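You operate a simulated robot arm through the tools that you are given. There is no shell and no other tool. Be economical: measure what you need, move in short steps, check, and stop when the job is done.

You are at the controls of a simulated robot arm. One attempt, no reset.

TASK
Close the open pot and turn it in under the clear hood.
Fine: free the turntable, turn it one seat either way and lock it again.

Only the result counts: the job must be done as asked and must still hold three seconds after the hand-in. Knocking over, shifting, dropping, spilling or breaking anything else fails it.

THE ROBOT
A 7-joint arm with a two-finger parallel gripper, fixed in place. Base frame: the origin is at the foot of the arm, x ahead of it, y to its left, z up; the work surface is at about z = 0.02. Units: m, degrees, N and s.
With the tool pointing down near the work surface it reaches from about 0.22 to 0.62 m from the base axis. Its first joint turns from -66.0 to 66.0 degrees. Payload 2.6 kg.
The TCP is the grasp point between the finger pads, 0.03 m short of the fingertips. In the tool frame z runs along the fingers and y along their closing line. Largest opening 0.094 m; finger width 0.028, thickness 0.01; the body of the gripper, 0.05 by 0.096 m, starts 0.055 m behind the TCP.
Orientation is told as [roll, pitch, yaw] about the base's x, y, z axes, in that order, counted from this pose: with the fingers straight down and closing along the base's y, the tool's x points along the base's -x, its y along +y and its z along -z.

THE INTERFACE
- The arm moves only by the tool play_rows. Its argument "moves" is a list of rows, each a list of 7 numbers: the shift along the base's x, y, z in cm, then the turn, a rotation vector about the base's x, y, z in degrees, then the opening in per cent of the stroke, from 0 (shut) to 100 (fully open). In form: [[x, y, z, ax, ay, az, fingers], ...]. A call has 1 to 10 rows; each row is the pose to reach, as a shift and turn from the pose commanded when the call began. Rows are played at 5 a second. More than 0.05 m and 8.6 degrees between two rows, or a gripper value outside its range, and nothing of the call is played. Where a pose cannot be reached the arm comes as near as it can. A force on the tool above 40 N (or 10 N above the force at the start of the call, whichever is more), or a blocked arm, ends the call early, and 0.2 s more pass. Each finger travels about 0.072 m/s and halts on what it meets, pressing with about 42 N; the grip force reading is that of the motor and also rises with nothing between the fingers. The clock runs only during rows and for 0.2 s after the last one: add rows that repeat a pose to give the fingers time. The reply holds the time, the measured pose of the TCP, the force on the tool along the base axes, the opening and the grip force, in the units named above and with some noise.
- Cameras (640 x 400 px; columns grow to the right, rows downward): "scene" is fixed at [0.0123, 0.4103, 0.5918]; the picture's right is [-0.92, -0.39, 0.00], its down [-0.14, 0.33, -0.93] and it looks along [0.36, -0.86, -0.36] (base axes); focal length 349 px, centre (320, 200). "wrist" rides on the gripper at [-0.037, 0, -0.058] in the tool frame; the picture's right is [0.00, -1.00, 0.00], its down [0.97, 0.00, -0.24] and it looks along [0.24, 0.00, 0.97] (tool axes); focal length 218 px, centre (320, 200). There is no depth. A picture from a camera that has moved, and an enlarged one, comes with that camera's place and axes in the base frame and with its lens. The place of the scene camera against the robot may be out by one fixed shift of up to 0.012 m in any direction.
- snapshot(camera): a new picture of that camera. The clock stands still meanwhile.
- zoom(camera, box): a new picture of the part [left, top, right, bottom] of that camera's present view, enlarged. The clock stands still meanwhile.
- sign_off(): hands the job in; it is judged then, once.

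Work in short steps. Places have to be worked out from the pictures, the camera data and where the tool is seen: move nearer, look again, correct. Check each grasp and each placing, and mend what went wrong. You have 120 turns and 64 pictures in all, those below and enlarged ones among them. Open the gripper and draw the arm clear of the work before you hand the job in, unless the task says otherwise; then end with one line.

The tools are called after "Emit:" by a JSON object that holds its "name" and its "arguments". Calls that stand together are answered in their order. play_rows: Moves the arm, as the interface text tells. Its arguments: {"type":"object","properties":{"moves":{"type":"array","items":{"type":"array","items":{"type":"number"}}}},"required":["moves"]} The other tools are called the same way: snapshot (camera) takes a picture; zoom (camera, box) takes an enlarged picture of a part of a camera's view; sign_off () hands the job in.

At the start:

```text
time_s: 0.0
position: [0.259, -0.1426, 0.453]
tool_rot: [0.0, 0.1, 0.0]
force: [-0.4, 0.9, -0.5]
grip_width: 0.0939
grip_force: 0.0
```

scene: 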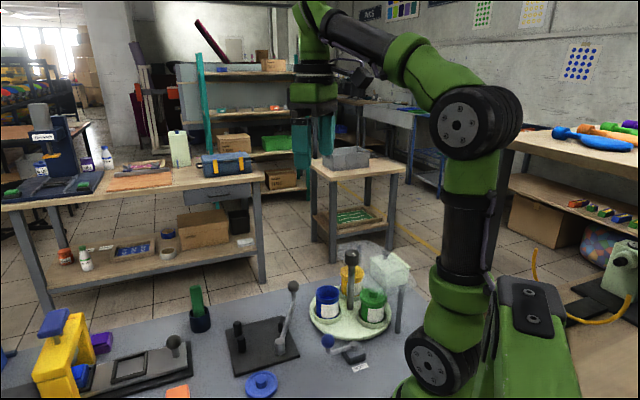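
wrist: 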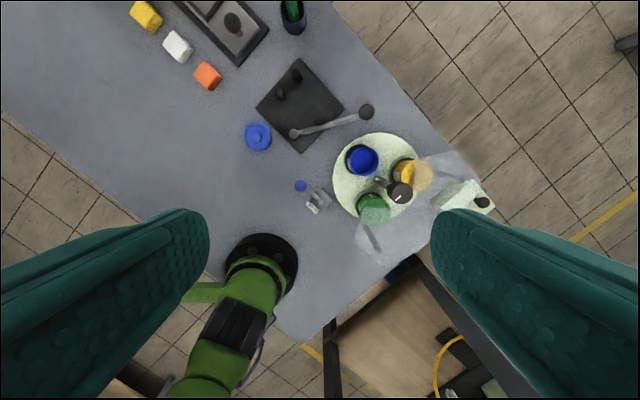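

The turntable carries three pots (the blue one open), and there is a blue lid on the table and a small latch near the turntable. I zoom in on both views.

Emit:
{"name": "zoom", "arguments": {"camera": "scene", "box": [220, 230, 440, 400]}}

Emit:
{"name": "zoom", "arguments": {"camera": "wrist", "box": [220, 80, 500, 260]}}

```text
2.35 times, centred on (330, 315) of scene
camera zoom: at [0.0123, 0.4103, 0.5918], right [-0.92, -0.39, 0.0], down [-0.14, 0.33, -0.93], along [0.36, -0.86, -0.36], focal length 820 px, centre (296, -71)
```

zoom: 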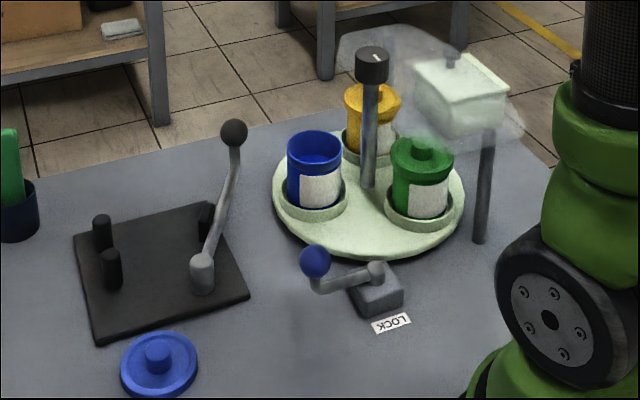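

```text
2.22 times, centred on (360, 170) of wrist
camera zoom: at [0.2962, -0.1421, 0.5118], right [0.0, -1.0, 0.0], down [-0.97, 0.0, 0.24], along [-0.24, 0.0, -0.97], focal length 485 px, centre (231, 267)
```

zoom: 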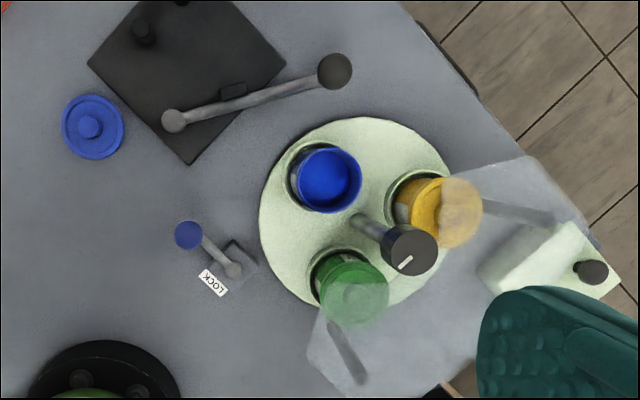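

I want the lock and hood in more detail.

Emit:
{"name": "zoom", "arguments": {"camera": "scene", "box": [305, 310, 385, 380]}}

Emit:
{"name": "zoom", "arguments": {"camera": "scene", "box": [300, 235, 420, 335]}}

Emit:
{"name": "play_rows", "arguments": {"moves": [[[0, 0, -4, 0, 0, 0, 100], [0, 0, -8, 0, 0, 0, 100], [0, 1, -12, 0, 0, 0, 100], [0, 2, -16, 0, 0, 0, 100], [0, 2, -16, 0, 0, 0, 100]]]}}

```text
5.71 times, centred on (345, 345) of scene
camera zoom: at [0.0123, 0.4103, 0.5918], right [-0.92, -0.39, 0.0], down [-0.14, 0.33, -0.93], along [0.36, -0.86, -0.36], focal length 1992 px, centre (177, -629)
```

zoom: 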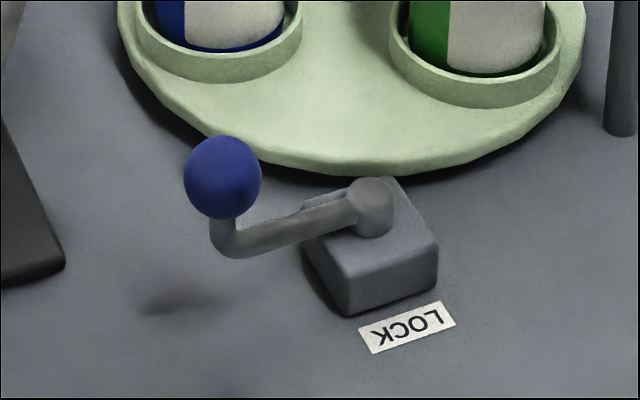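

```text
4.00 times, centred on (360, 285) of scene
camera zoom: at [0.0123, 0.4103, 0.5918], right [-0.92, -0.39, 0.0], down [-0.14, 0.33, -0.93], along [0.36, -0.86, -0.36], focal length 1395 px, centre (160, -140)
```

zoom: 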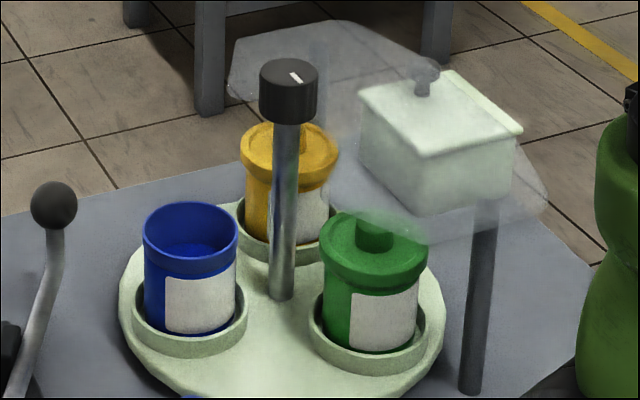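

```text
refused: a row must be a list of 7 entries
```

The lock is a pivoting lever with an upright blue ball. The hood is a clear plate on posts with a box standing on it, so I must stay clear of that. I lower to look closer.

Emit:
{"name": "play_rows", "arguments": {"moves": [[0, 0, -4, 0, 0, 0, 100], [0, 0, -8, 0, 0, 0, 100], [0, 2, -12, 0, 0, 0, 100], [0, 3, -15, 0, 0, 0, 100], [0, 3, -15, 0, 0, 0, 100]]}}

Emit:
{"name": "snapshot", "arguments": {"camera": "wrist"}}

```text
time_s: 1.2
position: [0.2565, -0.1133, 0.3016]
tool_rot: [0.0, 0.0, 0.0]
force: [-0.3, 0.4, 0.5]
grip_width: 0.0941
grip_force: 0.1
```

```text
57 pictures are left
camera wrist: at [0.2946, -0.1127, 0.3609], right [0.0, -1.0, 0.0], down [-0.97, 0.0, 0.24], along [-0.24, 0.0, -0.97], focal length 218 px, centre (320, 200)
```

wrist: 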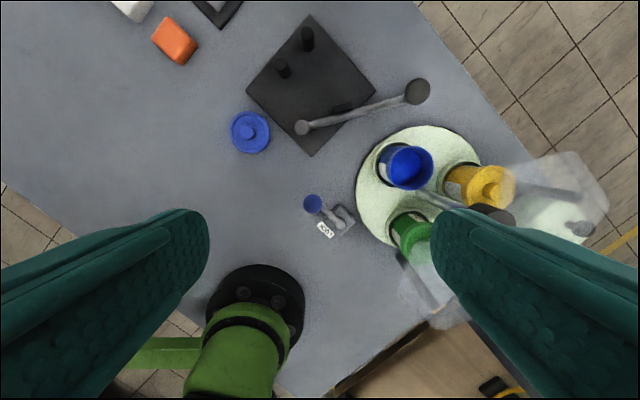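

Lid estimated at about (0.314, -0.012). I move above it and look down.

Emit:
{"name": "play_rows", "arguments": {"moves": [[1.5, 2.5, -3, 0, 0, 0, 100], [3, 5, -6, 0, 0, 0, 100], [4.5, 7.5, -10, 0, 0, 0, 100], [5.7, 10.1, -14, 0, 0, 0, 100], [5.7, 10.1, -15, 0, 0, 0, 100]]}}

Emit:
{"name": "snapshot", "arguments": {"camera": "wrist"}}

```text
time_s: 2.4
position: [0.3151, -0.0119, 0.1544]
tool_rot: [0.0, 0.0, 0.0]
force: [0.5, 0.1, 0.2]
grip_width: 0.0941
grip_force: 0.1
```

```text
56 pictures are left
camera wrist: at [0.3526, -0.0111, 0.212], right [0.0, -1.0, 0.0], down [-0.97, 0.0, 0.24], along [-0.24, 0.0, -0.97], focal length 218 px, centre (320, 200)
```

wrist: 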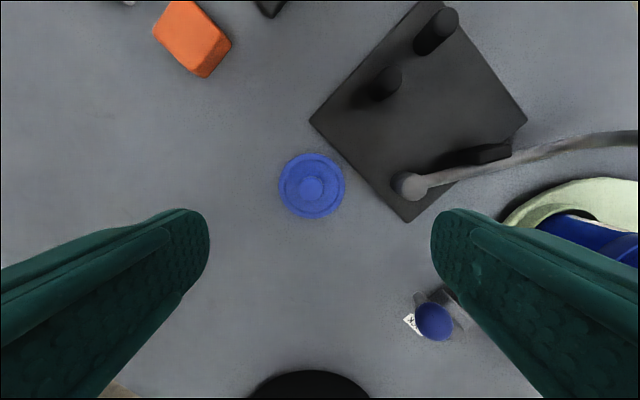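

Refined lid centre about (0.321, -0.004). I approach lower with a narrower opening and check.

Emit:
{"name": "play_rows", "arguments": {"moves": [[0.6, 0.8, -1, 0, 0, 0, 75], [0.6, 0.8, -3, 0, 0, 0, 50], [0.6, 0.8, -5.4, 0, 0, 0, 45], [0.6, 0.8, -5.4, 0, 0, 0, 45]]}}

Emit:
{"name": "snapshot", "arguments": {"camera": "wrist"}}

Emit:
{"name": "zoom", "arguments": {"camera": "scene", "box": [220, 330, 320, 400]}}

```text
time_s: 3.4
position: [0.322, -0.0042, 0.1009]
tool_rot: [0.0, 0.0, 0.0]
force: [-0.1, -0.8, 0.6]
grip_width: 0.0424
grip_force: 0.1
```

```text
55 pictures are left
camera wrist: at [0.3596, -0.0041, 0.1591], right [0.0, -1.0, 0.0], down [-0.97, 0.0, 0.24], along [-0.24, 0.0, -0.97], focal length 218 px, centre (320, 200)
```

wrist: 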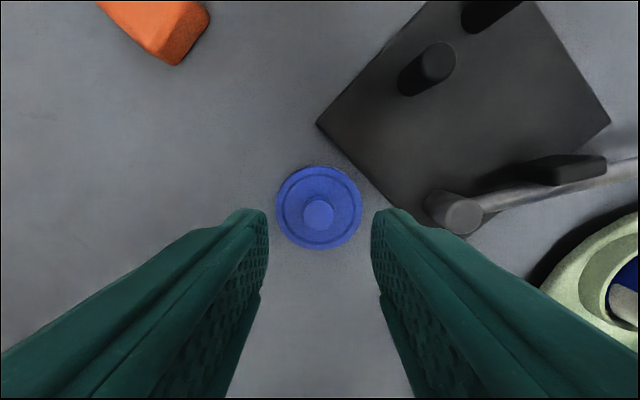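

```text
5.71 times, centred on (270, 365) of scene
camera zoom: at [0.0123, 0.4103, 0.5918], right [-0.92, -0.39, 0.0], down [-0.14, 0.33, -0.93], along [0.36, -0.86, -0.36], focal length 1992 px, centre (606, -743)
```

zoom: 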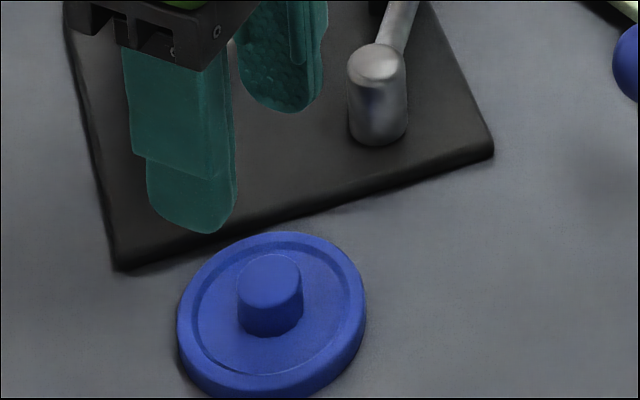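

Lid knob centre is close to (0.323, -0.0035), slightly under the TCP. I descend and pinch the knob.

Emit:
{"name": "play_rows", "arguments": {"moves": [[0.1, 0.05, -1.5, 0, 0, 0, 45], [0.1, 0.05, -2.5, 0, 0, 0, 45], [0.1, 0.05, -3.1, 0, 0, 0, 45], [0.1, 0.05, -3.5, 0, 0, 0, 45]]}}

Emit:
{"name": "zoom", "arguments": {"camera": "scene", "box": [220, 330, 320, 400]}}

```text
time_s: 4.4
position: [0.3231, -0.004, 0.0636]
tool_rot: [-0.1, 0.0, 0.1]
force: [0.1, -0.7, -0.1]
grip_width: 0.0422
grip_force: 0.0
```

```text
5.71 times, centred on (270, 365) of scene
camera zoom: at [0.0123, 0.4103, 0.5918], right [-0.92, -0.39, 0.0], down [-0.14, 0.33, -0.93], along [0.36, -0.86, -0.36], focal length 1992 px, centre (606, -743)
```

zoom: 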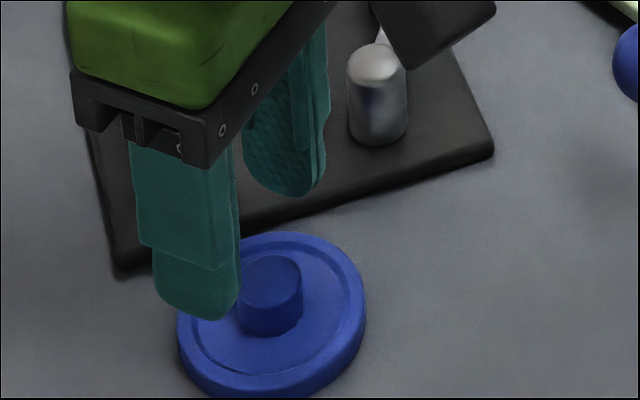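

The scene view suggests a possible offset in x; checking with the wrist camera.

Emit:
{"name": "snapshot", "arguments": {"camera": "wrist"}}

```text
52 pictures are left
camera wrist: at [0.3603, -0.0033, 0.1224], right [0.0, -1.0, 0.0], down [-0.97, 0.0, 0.24], along [-0.24, 0.0, -0.97], focal length 218 px, centre (320, 200)
```

wrist: 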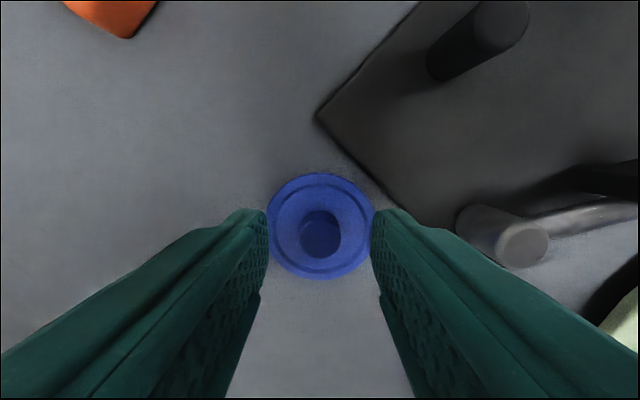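

The knob seems lower than assumed (top near z 0.035), so I descend further in small steps with a slight x correction.

Emit:
{"name": "play_rows", "arguments": {"moves": [[-0.2, 0, -0.3, 0, 0, 0, 45], [-0.2, 0, -0.6, 0, 0, 0, 45]]}}

Emit:
{"name": "zoom", "arguments": {"camera": "scene", "box": [220, 330, 320, 400]}}

```text
time_s: 5.0
position: [0.3215, -0.0037, 0.0587]
tool_rot: [0.1, 0.0, 0.1]
force: [-0.2, 0.5, -0.4]
grip_width: 0.0421
grip_force: 0.1
```

```text
5.71 times, centred on (270, 365) of scene
camera zoom: at [0.0123, 0.4103, 0.5918], right [-0.92, -0.39, 0.0], down [-0.14, 0.33, -0.93], along [0.36, -0.86, -0.36], focal length 1992 px, centre (606, -743)
```

zoom: 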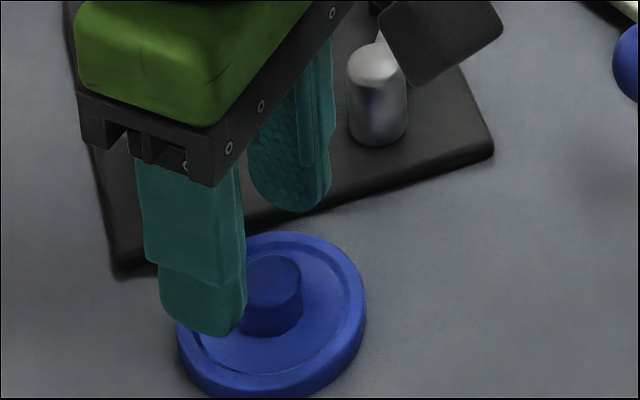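

Both views consistently say the lid is lower and about 6 mm nearer in -x. I correct x and go down gently, with force monitoring.

Emit:
{"name": "play_rows", "arguments": {"moves": [[-0.3, 0, -0.2, 0, 0, 0, 45], [-0.5, 0, -0.5, 0, 0, 0, 45], [-0.5, 0, -0.7, 0, 0, 0, 45]]}}

Emit:
{"name": "zoom", "arguments": {"camera": "scene", "box": [220, 330, 320, 400]}}

Emit:
{"name": "snapshot", "arguments": {"camera": "wrist"}}

```text
time_s: 5.8
position: [0.3156, -0.0039, 0.0509]
tool_rot: [0.0, 0.0, 0.0]
force: [-0.2, 0.2, 0.1]
grip_width: 0.0424
grip_force: 0.1
```

```text
5.71 times, centred on (270, 365) of scene
camera zoom: at [0.0123, 0.4103, 0.5918], right [-0.92, -0.39, 0.0], down [-0.14, 0.33, -0.93], along [0.36, -0.86, -0.36], focal length 1992 px, centre (606, -743)
```

zoom: 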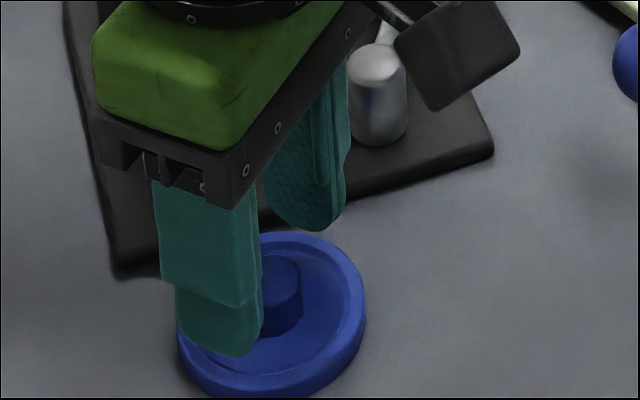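

```text
49 pictures are left
camera wrist: at [0.3529, -0.0031, 0.11], right [0.0, -1.0, 0.0], down [-0.97, 0.0, 0.24], along [-0.24, 0.0, -0.97], focal length 218 px, centre (320, 200)
```

wrist: 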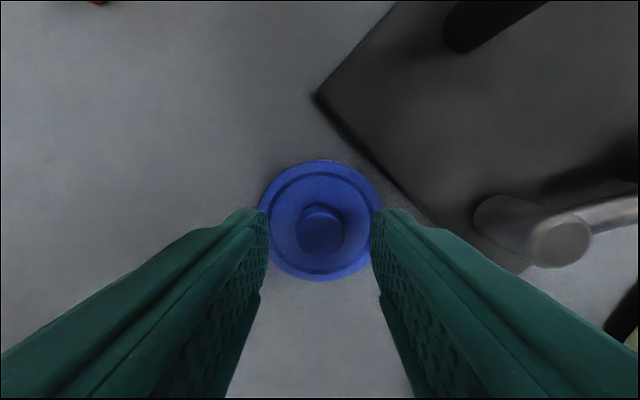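

Alignment looks good now; closing on the knob.

Emit:
{"name": "play_rows", "arguments": {"moves": [[0, 0, -0.2, 0, 0, 0, 36], [0, 0, -0.2, 0, 0, 0, 20], [0, 0, -0.2, 0, 0, 0, 8], [0, 0, -0.2, 0, 0, 0, 5], [0, 0, -0.2, 0, 0, 0, 5]]}}

Emit:
{"name": "zoom", "arguments": {"camera": "scene", "box": [220, 330, 320, 400]}}

```text
time_s: 7.0
position: [0.317, -0.0022, 0.049]
tool_rot: [0.1, 0.1, -0.1]
force: [-0.3, 1.6, 0.7]
grip_width: 0.0182
grip_force: 41.8
```

```text
5.71 times, centred on (270, 365) of scene
camera zoom: at [0.0123, 0.4103, 0.5918], right [-0.92, -0.39, 0.0], down [-0.14, 0.33, -0.93], along [0.36, -0.86, -0.36], focal length 1992 px, centre (606, -743)
```

zoom: 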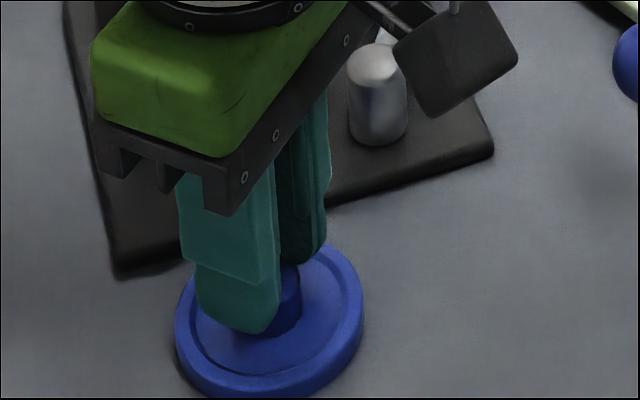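

Knob gripped (18 mm). I lift straight up well above everything.

Emit:
{"name": "play_rows", "arguments": {"moves": [[0, 0, 1, 0, 0, 0, 5], [0, 0, 4, 0, 0, 0, 5], [0, 0, 8, 0, 0, 0, 5], [0, 0, 12, 0, 0, 0, 5], [0, 0, 16, 0, 0, 0, 5], [0, 0, 20, 0, 0, 0, 5], [0, 0, 20, 0, 0, 0, 5]]}}

Emit:
{"name": "snapshot", "arguments": {"camera": "wrist"}}

```text
time_s: 8.6
position: [0.3162, -0.0037, 0.2468]
tool_rot: [0.0, 0.0, 0.0]
force: [-0.6, -0.4, -1.2]
grip_width: 0.018
grip_force: 42.6
```

```text
47 pictures are left
camera wrist: at [0.3529, -0.0033, 0.3058], right [0.0, -1.0, 0.0], down [-0.97, 0.0, 0.24], along [-0.24, 0.0, -0.97], focal length 218 px, centre (320, 200)
```

wrist: 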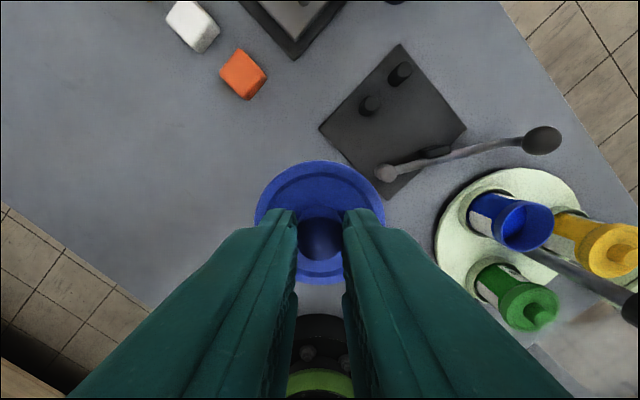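

Lid is held. I carry it above the blue pot (~(0.269, -0.224)), yawing 45° so the body stays clear of the centre column.

Emit:
{"name": "play_rows", "arguments": {"moves": [[-0.8, -3.5, 0, 0, 0, 7.5, 5], [-1.6, -7, 0, 0, 0, 15, 5], [-2.4, -10.5, 0, 0, 0, 22.5, 5], [-3.2, -14, 0, 0, 0, 30, 5], [-4, -17.5, 0, 0, 0, 37.5, 5], [-4.7, -22, 0, 0, 0, 45, 5], [-4.7, -22, 0, 0, 0, 45, 5]]}}

Emit:
{"name": "snapshot", "arguments": {"camera": "wrist"}}

Emit:
{"name": "snapshot", "arguments": {"camera": "scene"}}

```text
time_s: 10.2
position: [0.2678, -0.2247, 0.2483]
tool_rot: [0.0, 0.0, 45.0]
force: [-0.1, 0.1, -0.6]
grip_width: 0.0181
grip_force: 42.2
```

```text
46 pictures are left
camera wrist: at [0.2944, -0.1982, 0.3072], right [0.71, -0.71, 0.0], down [-0.69, -0.69, 0.24], along [-0.17, -0.17, -0.97], focal length 218 px, centre (320, 200)
```

wrist: 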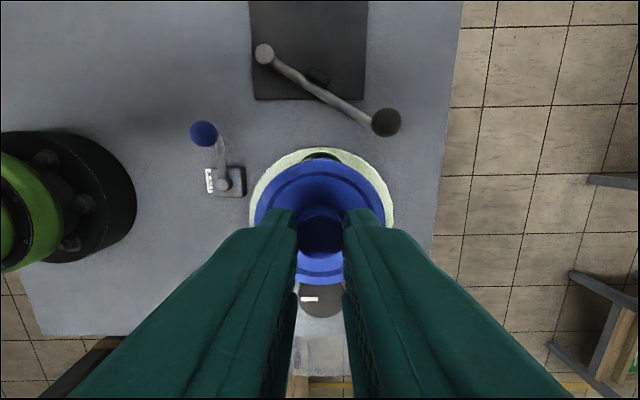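

```text
45 pictures are left
```

scene: 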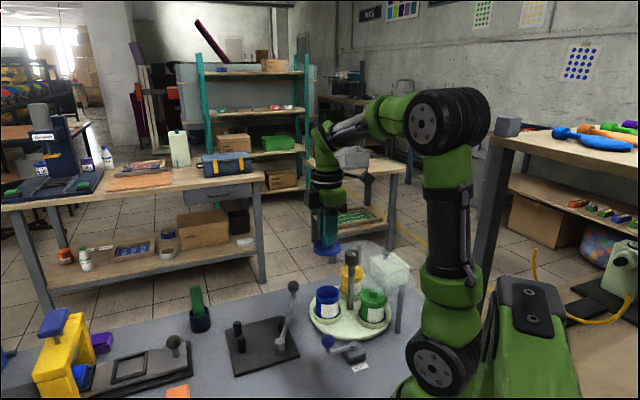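

The lid hides the pot from the wrist, so I compare lid and rim in an enlarged scene view.

Emit:
{"name": "zoom", "arguments": {"camera": "scene", "box": [270, 200, 420, 340]}}

```text
2.86 times, centred on (345, 270) of scene
camera zoom: at [0.0123, 0.4103, 0.5918], right [-0.92, -0.39, 0.0], down [-0.14, 0.33, -0.93], along [0.36, -0.86, -0.36], focal length 996 px, centre (249, 0)
```

zoom: 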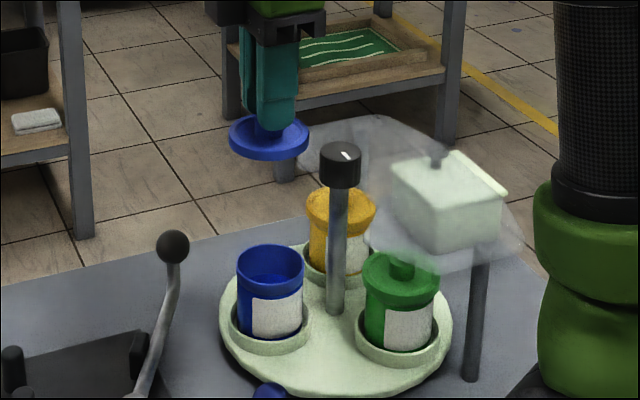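

Rim height about 0.09–0.10. I descend until the lid is a couple of cm above the rim and look again.

Emit:
{"name": "play_rows", "arguments": {"moves": [[0, 0, -3, 0, 0, 0, 5], [0, 0, -6, 0, 0, 0, 5], [0, 0, -8, 0, 0, 0, 5], [0, 0, -9, 0, 0, 0, 5], [0, 0, -9, 0, 0, 0, 5]]}}

Emit:
{"name": "zoom", "arguments": {"camera": "scene", "box": [290, 240, 370, 330]}}

Emit:
{"name": "snapshot", "arguments": {"camera": "wrist"}}

```text
time_s: 11.4
position: [0.2679, -0.2237, 0.1588]
tool_rot: [0.1, 0.0, 45.0]
force: [-0.1, 1.5, -1.2]
grip_width: 0.0184
grip_force: 42.1
```

```text
4.44 times, centred on (330, 285) of scene
camera zoom: at [0.0123, 0.4103, 0.5918], right [-0.92, -0.39, 0.0], down [-0.14, 0.33, -0.93], along [0.36, -0.86, -0.36], focal length 1550 px, centre (276, -178)
```

zoom: 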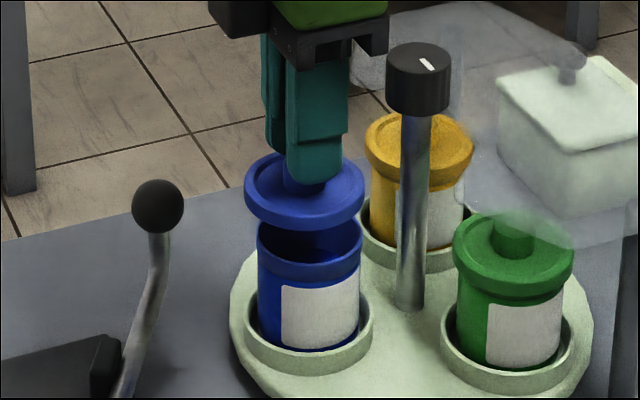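

```text
42 pictures are left
camera wrist: at [0.2946, -0.1967, 0.2168], right [0.71, -0.71, 0.0], down [-0.69, -0.69, 0.24], along [-0.17, -0.17, -0.97], focal length 218 px, centre (320, 200)
```

wrist: 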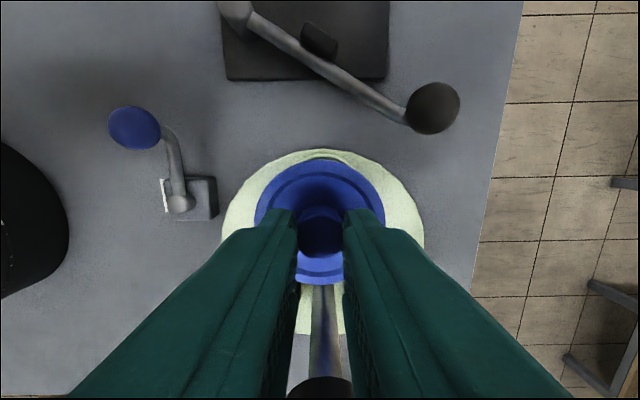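

The lid sits ~3 mm too far outward. I correct (-1.8, -3.5 mm) and lower 1.3 cm for a closer comparison.

Emit:
{"name": "play_rows", "arguments": {"moves": [[-0.18, -0.35, 0, 0, 0, 0, 5], [-0.18, -0.35, -0.8, 0, 0, 0, 5], [-0.18, -0.35, -1.2, 0, 0, 0, 5], [-0.18, -0.35, -1.2, 0, 0, 0, 5]]}}

Emit:
{"name": "zoom", "arguments": {"camera": "scene", "box": [295, 260, 365, 330]}}

```text
time_s: 12.4
position: [0.2671, -0.2265, 0.1464]
tool_rot: [0.0, 0.0, 45.1]
force: [-0.2, 0.3, 0.4]
grip_width: 0.0182
grip_force: 41.8
```

```text
5.71 times, centred on (330, 295) of scene
camera zoom: at [0.0123, 0.4103, 0.5918], right [-0.92, -0.39, 0.0], down [-0.14, 0.33, -0.93], along [0.36, -0.86, -0.36], focal length 1992 px, centre (263, -343)
```

zoom: 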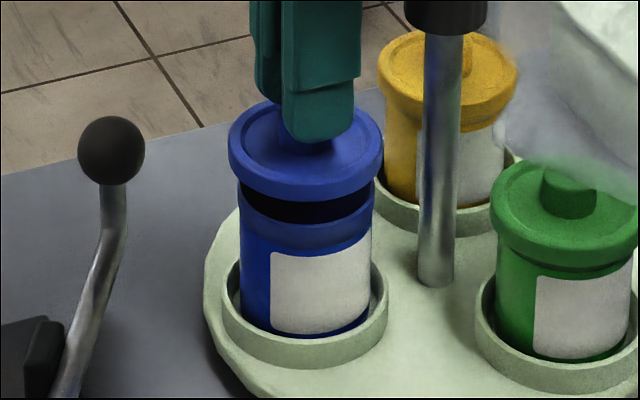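

Laterally aligned now; remaining gap looks about 1 cm. I lower gently in small steps.

Emit:
{"name": "play_rows", "arguments": {"moves": [[0, 0, -0.3, 0, 0, 0, 5], [0, 0, -0.6, 0, 0, 0, 5], [0, 0, -0.7, 0, 0, 0, 5]]}}

Emit:
{"name": "zoom", "arguments": {"camera": "scene", "box": [295, 260, 365, 330]}}

Emit:
{"name": "zoom", "arguments": {"camera": "wrist", "box": [220, 120, 420, 320]}}

```text
time_s: 13.2
position: [0.2669, -0.2257, 0.1402]
tool_rot: [0.0, 0.1, 45.0]
force: [-0.2, -0.5, 1.0]
grip_width: 0.018
grip_force: 41.6
```

```text
5.71 times, centred on (330, 295) of scene
camera zoom: at [0.0123, 0.4103, 0.5918], right [-0.92, -0.39, 0.0], down [-0.14, 0.33, -0.93], along [0.36, -0.86, -0.36], focal length 1992 px, centre (263, -343)
```

zoom: 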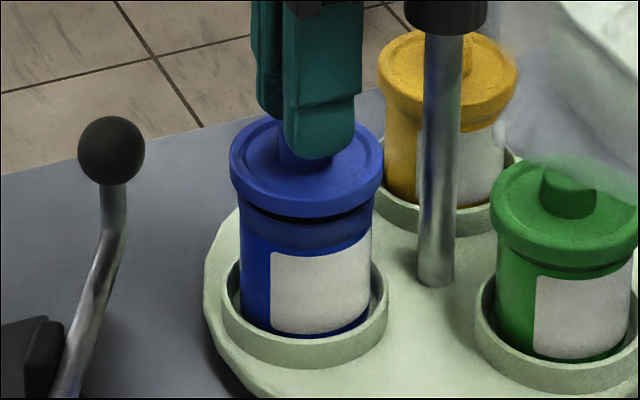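

```text
2.00 times, centred on (320, 220) of wrist
camera zoom: at [0.293, -0.2, 0.1983], right [0.71, -0.71, 0.0], down [-0.69, -0.69, 0.24], along [-0.17, -0.17, -0.97], focal length 436 px, centre (320, 160)
```

zoom: 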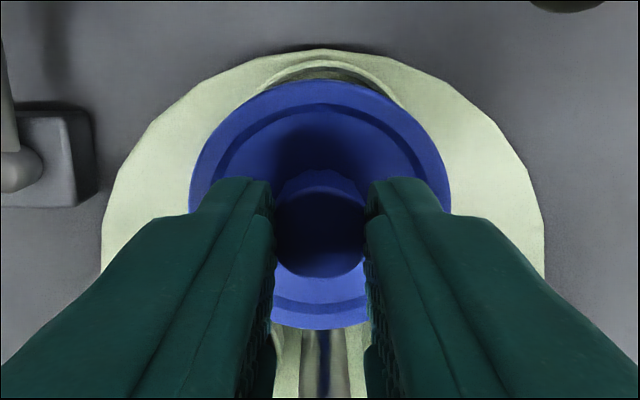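

Ring geometry in the wrist view hints at a ~2–3 mm tangential offset. I correct by (+1.5, -2) mm and lower until contact.

Emit:
{"name": "play_rows", "arguments": {"moves": [[0.15, -0.2, 0, 0, 0, 0, 5], [0.15, -0.2, -0.2, 0, 0, 0, 5], [0.15, -0.2, -0.4, 0, 0, 0, 5], [0.15, -0.2, -0.6, 0, 0, 0, 5]]}}

Emit:
{"name": "zoom", "arguments": {"camera": "scene", "box": [295, 260, 365, 330]}}

```text
time_s: 14.2
position: [0.269, -0.2292, 0.1343]
tool_rot: [0.1, 0.0, 45.0]
force: [-0.7, 0.4, 0.4]
grip_width: 0.0179
grip_force: 42.3
```

```text
5.71 times, centred on (330, 295) of scene
camera zoom: at [0.0123, 0.4103, 0.5918], right [-0.92, -0.39, 0.0], down [-0.14, 0.33, -0.93], along [0.36, -0.86, -0.36], focal length 1992 px, centre (263, -343)
```

zoom: 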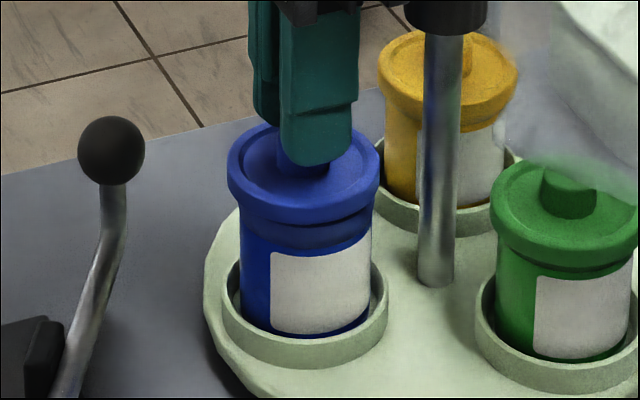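

Lid should seat ~6 mm lower (compare green). It now is ~1 mm left of the pot; I shift slightly and lower slowly, feeling for contact.

Emit:
{"name": "play_rows", "arguments": {"moves": [[-0.12, 0.05, 0, 0, 0, 0, 5], [-0.12, 0.05, -0.15, 0, 0, 0, 5], [-0.12, 0.05, -0.3, 0, 0, 0, 5], [-0.12, 0.05, -0.4, 0, 0, 0, 5]]}}

Emit:
{"name": "zoom", "arguments": {"camera": "scene", "box": [295, 260, 365, 330]}}

```text
time_s: 15.2
position: [0.2676, -0.2274, 0.1302]
tool_rot: [0.0, 0.0, 45.0]
force: [0.2, -0.3, -0.1]
grip_width: 0.0181
grip_force: 42.1
```

```text
5.71 times, centred on (330, 295) of scene
camera zoom: at [0.0123, 0.4103, 0.5918], right [-0.92, -0.39, 0.0], down [-0.14, 0.33, -0.93], along [0.36, -0.86, -0.36], focal length 1992 px, centre (263, -343)
```

zoom: 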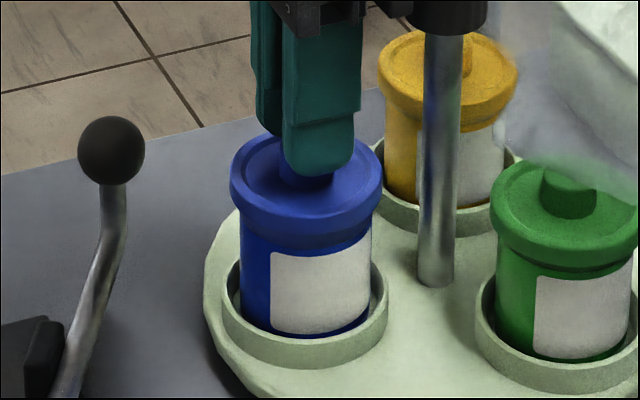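

No contact yet and centred; continuing down.

Emit:
{"name": "play_rows", "arguments": {"moves": [[0, 0, -0.1, 0, 0, 0, 5], [0, 0, -0.2, 0, 0, 0, 5], [0, 0, -0.3, 0, 0, 0, 5], [0, 0, -0.4, 0, 0, 0, 5]]}}

Emit:
{"name": "zoom", "arguments": {"camera": "scene", "box": [295, 260, 365, 330]}}

```text
time_s: 16.2
position: [0.2684, -0.2294, 0.1267]
tool_rot: [0.0, 0.1, 45.0]
force: [-0.9, 0.1, -0.5]
grip_width: 0.0181
grip_force: 42.1
```

```text
5.71 times, centred on (330, 295) of scene
camera zoom: at [0.0123, 0.4103, 0.5918], right [-0.92, -0.39, 0.0], down [-0.14, 0.33, -0.93], along [0.36, -0.86, -0.36], focal length 1992 px, centre (263, -343)
```

zoom: 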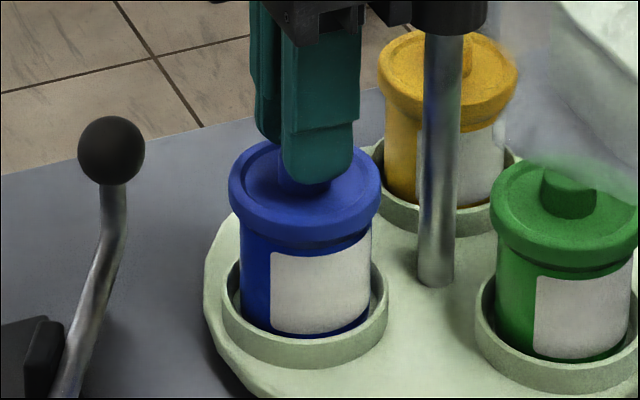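

Almost like the green pot; continue until force is felt.

Emit:
{"name": "play_rows", "arguments": {"moves": [[0, 0, -0.1, 0, 0, 0, 5], [0, 0, -0.2, 0, 0, 0, 5], [0, 0, -0.3, 0, 0, 0, 5]]}}

```text
time_s: 17.0
position: [0.2691, -0.2289, 0.1254]
tool_rot: [-0.4, -0.2, 44.7]
force: [-2.6, 1.6, 6.3]
grip_width: 0.0179
grip_force: 42.0
stopped in row 3: the force on the tool passed its limit (the readings are from after the stop); the commanded pose is now the measured one
```

Contact at z≈0.125. Checking seating before release.

Emit:
{"name": "zoom", "arguments": {"camera": "scene", "box": [295, 260, 365, 330]}}

```text
5.71 times, centred on (330, 295) of scene
camera zoom: at [0.0123, 0.4103, 0.5918], right [-0.92, -0.39, 0.0], down [-0.14, 0.33, -0.93], along [0.36, -0.86, -0.36], focal length 1992 px, centre (263, -343)
```

zoom: 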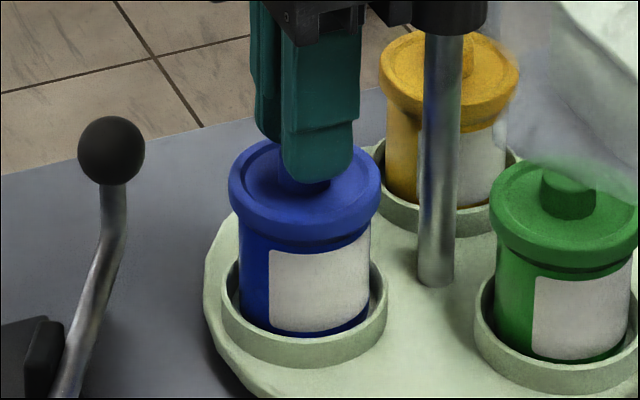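

Seated like the green one. Release and rise.

Emit:
{"name": "play_rows", "arguments": {"moves": [[0, 0, 0, 0, 0, 0, 20], [0, 0, 0, 0, 0, 0, 40], [0, 0, 0, 0, 0, 0, 40], [0, 0, 3, 0, 0, 0, 40], [0, 0, 7, 0, 0, 0, 40], [0, 0, 11, 0, 0, 0, 40], [0, 0, 11, 0, 0, 0, 40]]}}

Emit:
{"name": "zoom", "arguments": {"camera": "scene", "box": [295, 240, 415, 340]}}

Emit:
{"name": "snapshot", "arguments": {"camera": "wrist"}}

```text
time_s: 18.6
position: [0.269, -0.2277, 0.2361]
tool_rot: [-0.3, -0.1, 44.9]
force: [-0.9, 0.5, 0.5]
grip_width: 0.0374
grip_force: 0.1
```

```text
4.00 times, centred on (355, 290) of scene
camera zoom: at [0.0123, 0.4103, 0.5918], right [-0.92, -0.39, 0.0], down [-0.14, 0.33, -0.93], along [0.36, -0.86, -0.36], focal length 1395 px, centre (180, -160)
```

zoom: 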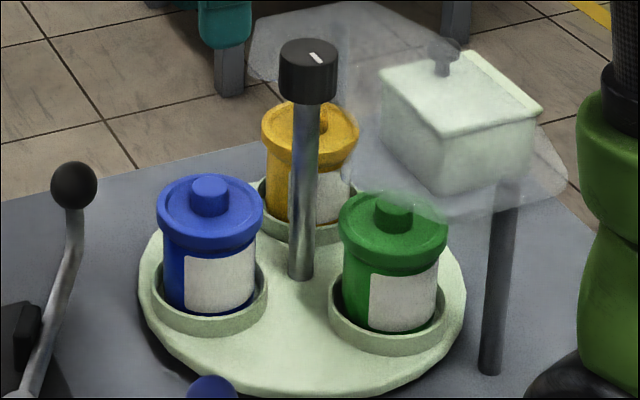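

```text
33 pictures are left
camera wrist: at [0.2953, -0.2012, 0.2946], right [0.71, -0.71, 0.0], down [-0.69, -0.68, 0.24], along [-0.17, -0.17, -0.97], focal length 218 px, centre (320, 200)
```

wrist: 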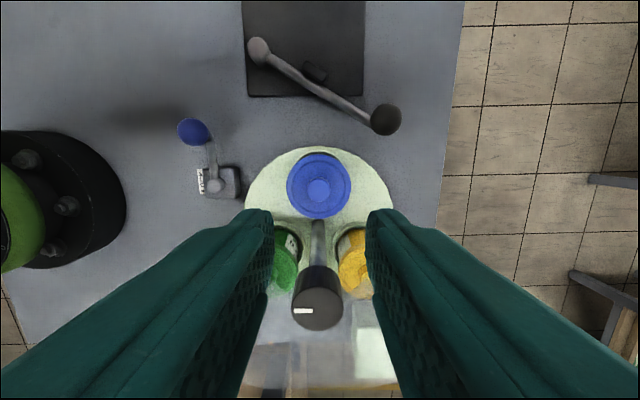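

The pot is closed. Next the lock: ball estimated at (0.217, -0.102, 0.07), pivot at (0.179, -0.147). I move above the ball with the closing line across the lever.

Emit:
{"name": "play_rows", "arguments": {"moves": [[-1.3, 3.2, 0, 0, 0, 2, 60], [-2.6, 6.4, 0, 0, 0, 4, 60], [-3.9, 9.6, -2, 0, 0, 6, 60], [-5.2, 12.6, -5, 0, 0, 7, 60], [-5.2, 12.6, -8, 0, 0, 7, 60], [-5.2, 12.6, -8, 0, 0, 7, 60]]}}

Emit:
{"name": "snapshot", "arguments": {"camera": "wrist"}}

Emit:
{"name": "zoom", "arguments": {"camera": "scene", "box": [290, 280, 410, 380]}}

```text
time_s: 20.0
position: [0.2173, -0.1014, 0.1563]
tool_rot: [-0.3, -0.1, 51.9]
force: [0.0, -0.9, -0.1]
grip_width: 0.0562
grip_force: 0.0
```

```text
32 pictures are left
camera wrist: at [0.2398, -0.0713, 0.216], right [0.79, -0.62, 0.0], down [-0.6, -0.76, 0.24], along [-0.14, -0.19, -0.97], focal length 218 px, centre (320, 200)
```

wrist: 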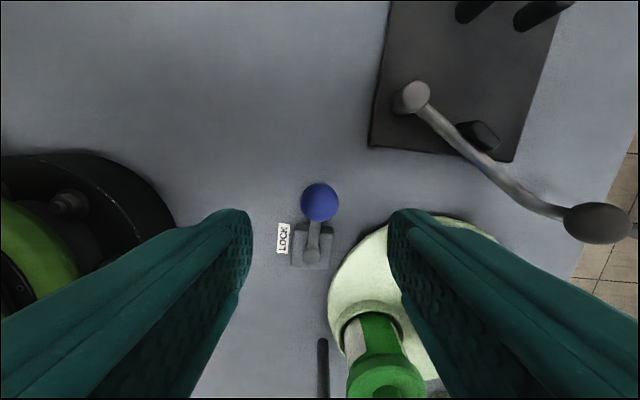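

```text
4.00 times, centred on (350, 330) of scene
camera zoom: at [0.0123, 0.4103, 0.5918], right [-0.92, -0.39, 0.0], down [-0.14, 0.33, -0.93], along [0.36, -0.86, -0.36], focal length 1395 px, centre (200, -320)
```

zoom: 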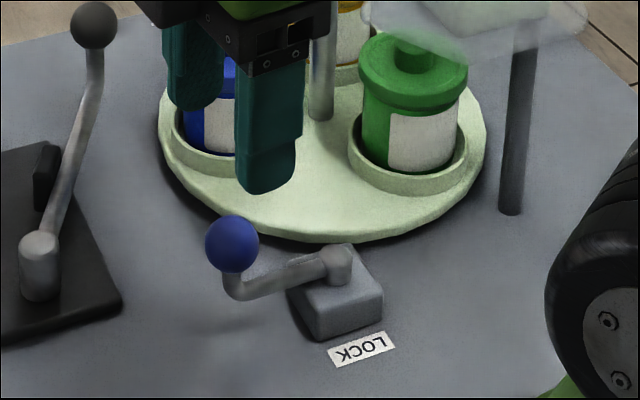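

Ball lies right under the grip. Descend and grasp it.

Emit:
{"name": "play_rows", "arguments": {"moves": [[0, 0, -3, 0, 0, 0, 60], [0, 0, -6, 0, 0, 0, 60], [0, 0, -7.6, 0, 0, 0, 60], [0, 0, -7.6, 0, 0, 0, 60]]}}

Emit:
{"name": "zoom", "arguments": {"camera": "scene", "box": [300, 290, 400, 380]}}

```text
time_s: 21.0
position: [0.2167, -0.102, 0.0795]
tool_rot: [-0.2, -0.1, 51.7]
force: [-0.4, 1.2, 0.1]
grip_width: 0.0565
grip_force: 0.0
```

```text
4.44 times, centred on (350, 335) of scene
camera zoom: at [0.0123, 0.4103, 0.5918], right [-0.92, -0.39, 0.0], down [-0.14, 0.33, -0.93], along [0.36, -0.86, -0.36], focal length 1550 px, centre (187, -400)
```

zoom: 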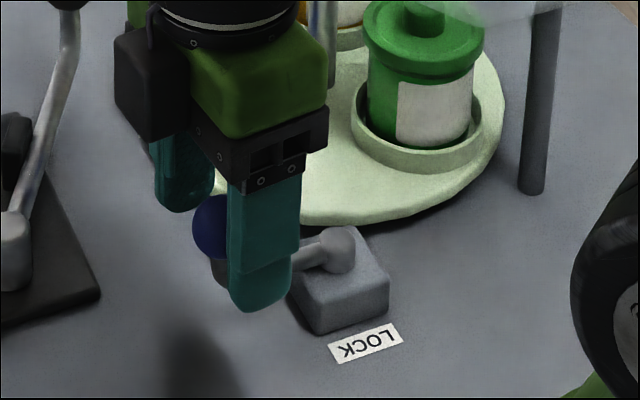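

Ball is between the fingers. Close on it.

Emit:
{"name": "play_rows", "arguments": {"moves": [[0, 0, 0, 0, 0, 0, 45], [0, 0, 0, 0, 0, 0, 30], [0, 0, 0, 0, 0, 0, 20], [0, 0, 0, 0, 0, 0, 20], [0, 0, 0, 0, 0, 0, 20]]}}

Emit:
{"name": "snapshot", "arguments": {"camera": "wrist"}}

```text
time_s: 22.2
position: [0.2161, -0.1021, 0.0804]
tool_rot: [-0.3, 0.0, 51.9]
force: [0.4, 0.1, -2.5]
grip_width: 0.0271
grip_force: 45.1
```

```text
29 pictures are left
camera wrist: at [0.239, -0.0729, 0.1386], right [0.79, -0.62, 0.0], down [-0.6, -0.76, 0.24], along [-0.14, -0.19, -0.97], focal length 218 px, centre (320, 200)
```

wrist: 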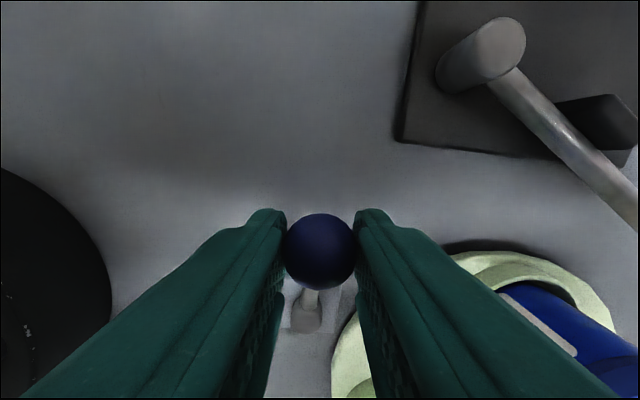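

Ball gripped. I try an 8° clockwise swing (toward the turntable) and read the force.

Emit:
{"name": "play_rows", "arguments": {"moves": [[0.3, -0.27, 0, 0, 0, -4, 20], [0.59, -0.56, 0, 0, 0, -8, 20], [0.59, -0.56, 0, 0, 0, -8, 20]]}}

```text
time_s: 23.0
position: [0.222, -0.1083, 0.0793]
tool_rot: [-0.1, 0.0, 43.9]
force: [-5.1, -6.5, -10.2]
grip_width: 0.0267
grip_force: 45.0
```

It moves with low force; forces hint the pivot is a bit closer (radius ≈5 cm). Continue another 24° along the refined arc.

Emit:
{"name": "play_rows", "arguments": {"moves": [[0.12, -0.2, 0, 0, 0, -4, 20], [0.24, -0.45, 0, 0, 0, -8, 20], [0.4, -0.75, 0, 0, 0, -12, 20], [0.54, -1.06, 0, 0, 0, -16, 20], [0.65, -1.38, 0, 0, 0, -20, 20], [0.75, -1.7, 0, 0, 0, -24, 20]]}}

Emit:
{"name": "snapshot", "arguments": {"camera": "wrist"}}

```text
time_s: 24.4
position: [0.2313, -0.1266, 0.0797]
tool_rot: [-0.5, -0.3, 19.8]
force: [8.2, -4.5, 2.1]
grip_width: 0.0267
grip_force: 44.8
```

```text
28 pictures are left
camera wrist: at [0.2658, -0.1129, 0.1391], right [0.34, -0.94, 0.01], down [-0.91, -0.33, 0.24], along [-0.22, -0.09, -0.97], focal length 218 px, centre (320, 200)
```

wrist: 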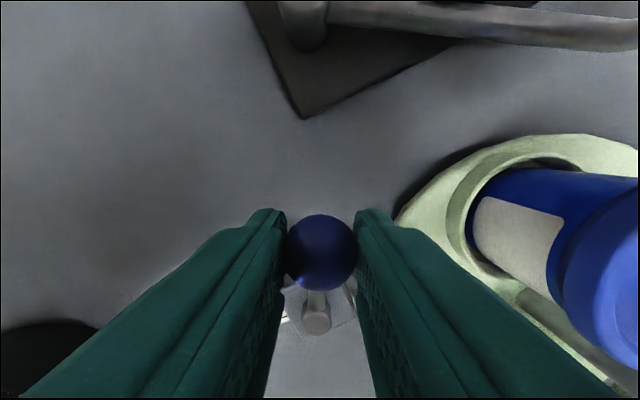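

Lever follows the swing. Continue 24° more, watching for a stop.

Emit:
{"name": "play_rows", "arguments": {"moves": [[0.08, -0.34, 0, 0, 0, -4, 20], [0.13, -0.68, 0, 0, 0, -8, 20], [0.16, -1.03, 0, 0, 0, -12, 20], [0.16, -1.38, 0, 0, 0, -16, 20], [0.14, -1.73, 0, 0, 0, -20, 20], [0.09, -2.07, 0, 0, 0, -24, 20]]}}

```text
time_s: 25.8
position: [0.2325, -0.1482, 0.081]
tool_rot: [-0.5, -0.4, -4.1]
force: [33.8, -1.4, -14.2]
grip_width: 0.027
grip_force: 44.9
```

Strong outward radial force (+x 34 N): my radius is too small. Shift +x 3 mm to relieve it.

Emit:
{"name": "play_rows", "arguments": {"moves": [[0.15, 0, 0, 0, 0, 0, 20], [0.3, 0, 0, 0, 0, 0, 20]]}}

Emit:
{"name": "snapshot", "arguments": {"camera": "wrist"}}

Emit:
{"name": "zoom", "arguments": {"camera": "scene", "box": [300, 290, 400, 380]}}

```text
time_s: 26.4
position: [0.2317, -0.1471, 0.0804]
tool_rot: [-0.4, -0.1, -4.1]
force: [0.8, -8.3, 12.1]
grip_width: 0.0268
grip_force: 44.6
```

```text
27 pictures are left
camera wrist: at [0.2699, -0.1496, 0.1391], right [-0.07, -1.0, 0.01], down [-0.97, 0.07, 0.24], along [-0.24, 0.01, -0.97], focal length 218 px, centre (320, 200)
```

wrist: 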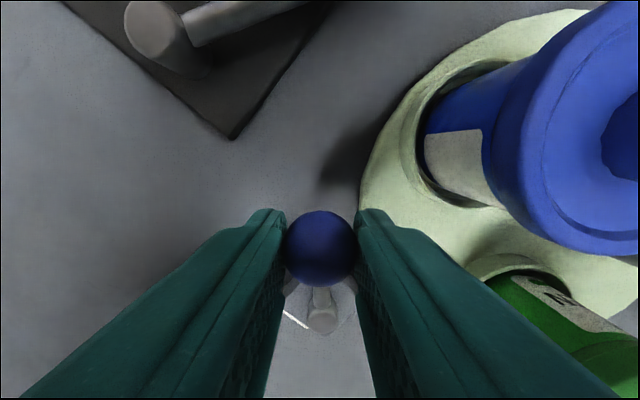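

```text
4.44 times, centred on (350, 335) of scene
camera zoom: at [0.0123, 0.4103, 0.5917], right [-0.92, -0.39, 0.0], down [-0.14, 0.33, -0.93], along [0.36, -0.86, -0.36], focal length 1550 px, centre (187, -400)
```

zoom: 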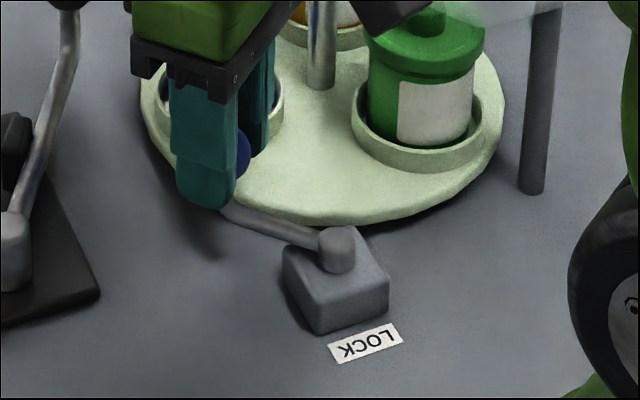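

Lever now ~50° round, no hard stop yet. Continue 16° along the updated arc (pivot ≈(0.180,-0.140), R≈0.0525).

Emit:
{"name": "play_rows", "arguments": {"moves": [[-0.04, -0.37, 0, 0, 0, -4, 20], [-0.12, -0.74, 0, 0, 0, -8, 20], [-0.23, -1.08, 0, 0, 0, -12, 20], [-0.37, -1.43, 0, 0, 0, -16, 20]]}}

```text
time_s: 27.2
position: [0.2316, -0.1508, 0.0787]
tool_rot: [0.4, 0.3, -15.3]
force: [-0.1, 8.6, 4.3]
grip_width: 0.0266
grip_force: 45.2
stopped in row 4: the force on the tool passed its limit (the readings are from after the stop); the commanded pose is now the measured one
```

Stop reached after ~60° of throw: presumably the unlocked end. I release and rise, then look.

Emit:
{"name": "play_rows", "arguments": {"moves": [[0, 0, 0, 0, 0, 0, 35], [0, 0, 0, 0, 0, 0, 42], [0, 0, 0, 0, 0, 0, 42], [0, 0, 4, 0, 0, 0, 42], [0, 0, 8, 0, 0, 0, 42], [0, 0, 12, 0, 0, 0, 42], [0, 0, 16, 0, 0, 0, 42]]}}

Emit:
{"name": "snapshot", "arguments": {"camera": "wrist"}}

Emit:
{"name": "zoom", "arguments": {"camera": "scene", "box": [290, 230, 430, 380]}}

```text
time_s: 28.8
position: [0.2342, -0.1494, 0.2392]
tool_rot: [0.3, 0.3, -15.5]
force: [0.6, 0.2, 0.6]
grip_width: 0.0395
grip_force: 0.1
```

```text
25 pictures are left
camera wrist: at [0.2705, -0.1602, 0.2987], right [-0.27, -0.96, -0.01], down [-0.93, 0.26, 0.25], along [-0.23, 0.07, -0.97], focal length 218 px, centre (320, 200)
```

wrist: 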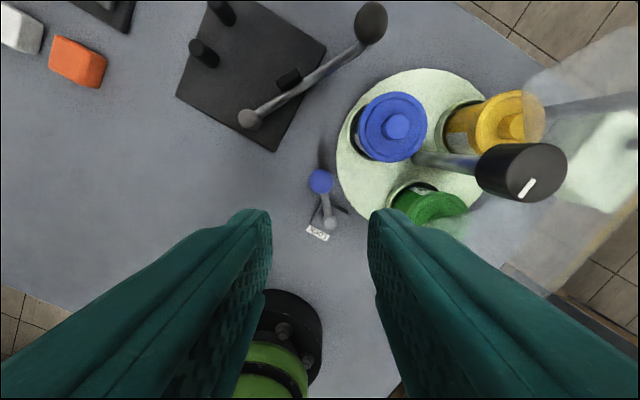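

```text
2.67 times, centred on (360, 305) of scene
camera zoom: at [0.0123, 0.4103, 0.5918], right [-0.92, -0.39, 0.0], down [-0.14, 0.33, -0.93], along [0.36, -0.86, -0.36], focal length 930 px, centre (213, -80)
```

zoom: 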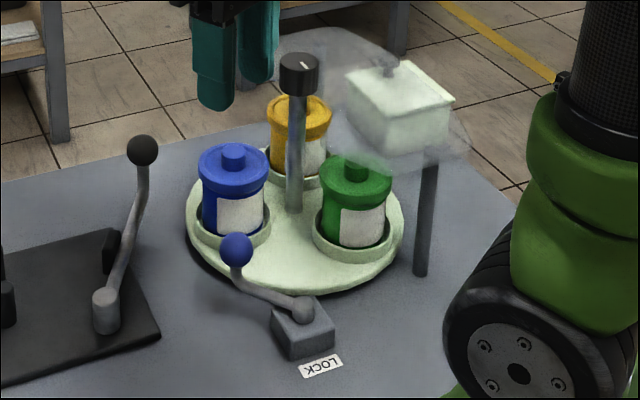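

Lever stays in the freed position. Knob triangulated at (0.228, -0.264), top z ≈ 0.184; the hood plate is at ~0.15 so tips must stay above ~0.165. I move over the knob and yaw to about +57°.

Emit:
{"name": "play_rows", "arguments": {"moves": [[-0.1, -1.2, 1, 0, 0, 8, 60], [-0.1, -2.4, 2, 0, 0, 16, 60], [-0.2, -3.6, 2, 0, 0, 24, 60], [-0.3, -4.8, 2, 0, 0, 32, 60], [-0.3, -6, 2, 0, 0, 40, 60], [-0.4, -7.4, 2, 0, 0, 48, 60], [-0.5, -8.8, 2, 0, 0, 56, 60], [-0.6, -10.2, 2, 0, 0, 64, 60], [-0.6, -11.5, 2, 0, 0, 72, 60], [-0.6, -11.5, 2, 0, 0, 72, 60]]}}

Emit:
{"name": "snapshot", "arguments": {"camera": "wrist"}}

```text
time_s: 31.0
position: [0.2268, -0.2664, 0.2577]
tool_rot: [0.4, 0.2, 56.6]
force: [0.7, -0.1, -0.9]
grip_width: 0.0564
grip_force: 0.1
```

```text
23 pictures are left
camera wrist: at [0.2473, -0.2354, 0.3172], right [0.83, -0.55, -0.01], down [-0.53, -0.81, 0.24], along [-0.14, -0.2, -0.97], focal length 218 px, centre (320, 200)
```

wrist: 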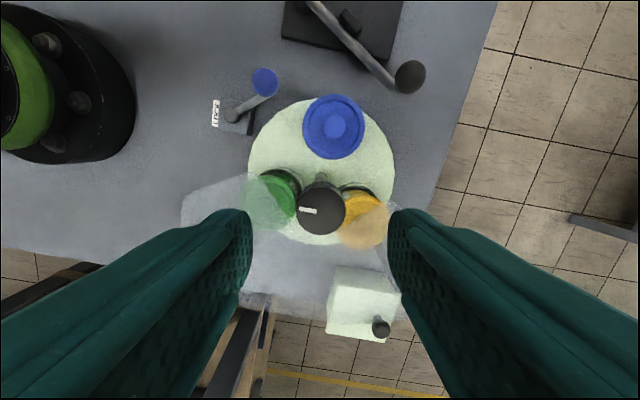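

Knob is centred within ~2 mm. Small correction and descend to z≈0.198, tips at ~0.168.

Emit:
{"name": "play_rows", "arguments": {"moves": [[-0.05, -0.2, -2, 0, 0, 0, 60], [-0.05, -0.2, -4, 0, 0, 0, 60], [-0.05, -0.2, -5.8, 0, 0, 0, 60], [-0.05, -0.2, -5.8, 0, 0, 0, 60]]}}

Emit:
{"name": "snapshot", "arguments": {"camera": "wrist"}}

Emit:
{"name": "zoom", "arguments": {"camera": "scene", "box": [300, 210, 420, 310]}}

```text
time_s: 32.0
position: [0.2257, -0.2704, 0.2006]
tool_rot: [0.4, 0.2, 56.5]
force: [-0.2, 0.2, -0.3]
grip_width: 0.0563
grip_force: 0.0
```

```text
22 pictures are left
camera wrist: at [0.246, -0.2379, 0.259], right [0.83, -0.55, -0.01], down [-0.53, -0.81, 0.24], along [-0.14, -0.2, -0.97], focal length 218 px, centre (320, 200)
```

wrist: 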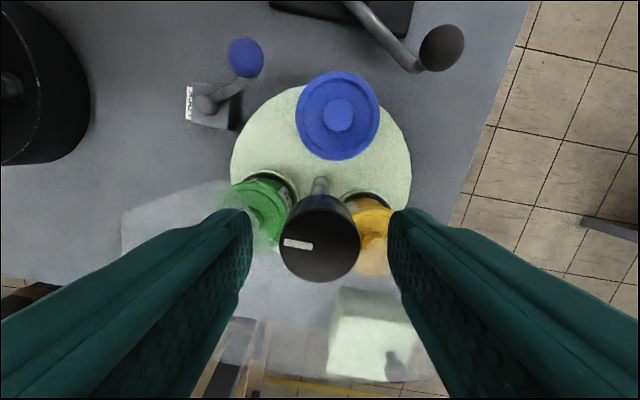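

```text
4.00 times, centred on (360, 260) of scene
camera zoom: at [0.0123, 0.4103, 0.5918], right [-0.92, -0.39, 0.0], down [-0.14, 0.33, -0.93], along [0.36, -0.86, -0.36], focal length 1395 px, centre (160, -40)
```

zoom: 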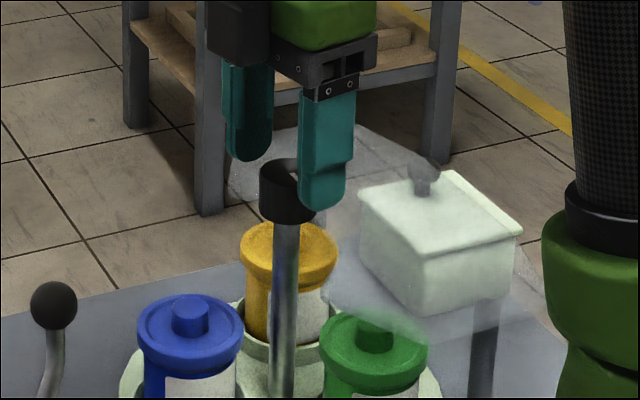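

Aligned on the knob (30 mm). Lower 3 mm and close.

Emit:
{"name": "play_rows", "arguments": {"moves": [[0, 0, -0.3, 0, 0, 0, 50], [0, 0, -0.3, 0, 0, 0, 35], [0, 0, -0.3, 0, 0, 0, 22], [0, 0, -0.3, 0, 0, 0, 20], [0, 0, -0.3, 0, 0, 0, 20]]}}

```text
time_s: 33.2
position: [0.2251, -0.2696, 0.1977]
tool_rot: [0.4, 0.2, 56.4]
force: [0.5, -0.9, 0.2]
grip_width: 0.0333
grip_force: 45.3
```

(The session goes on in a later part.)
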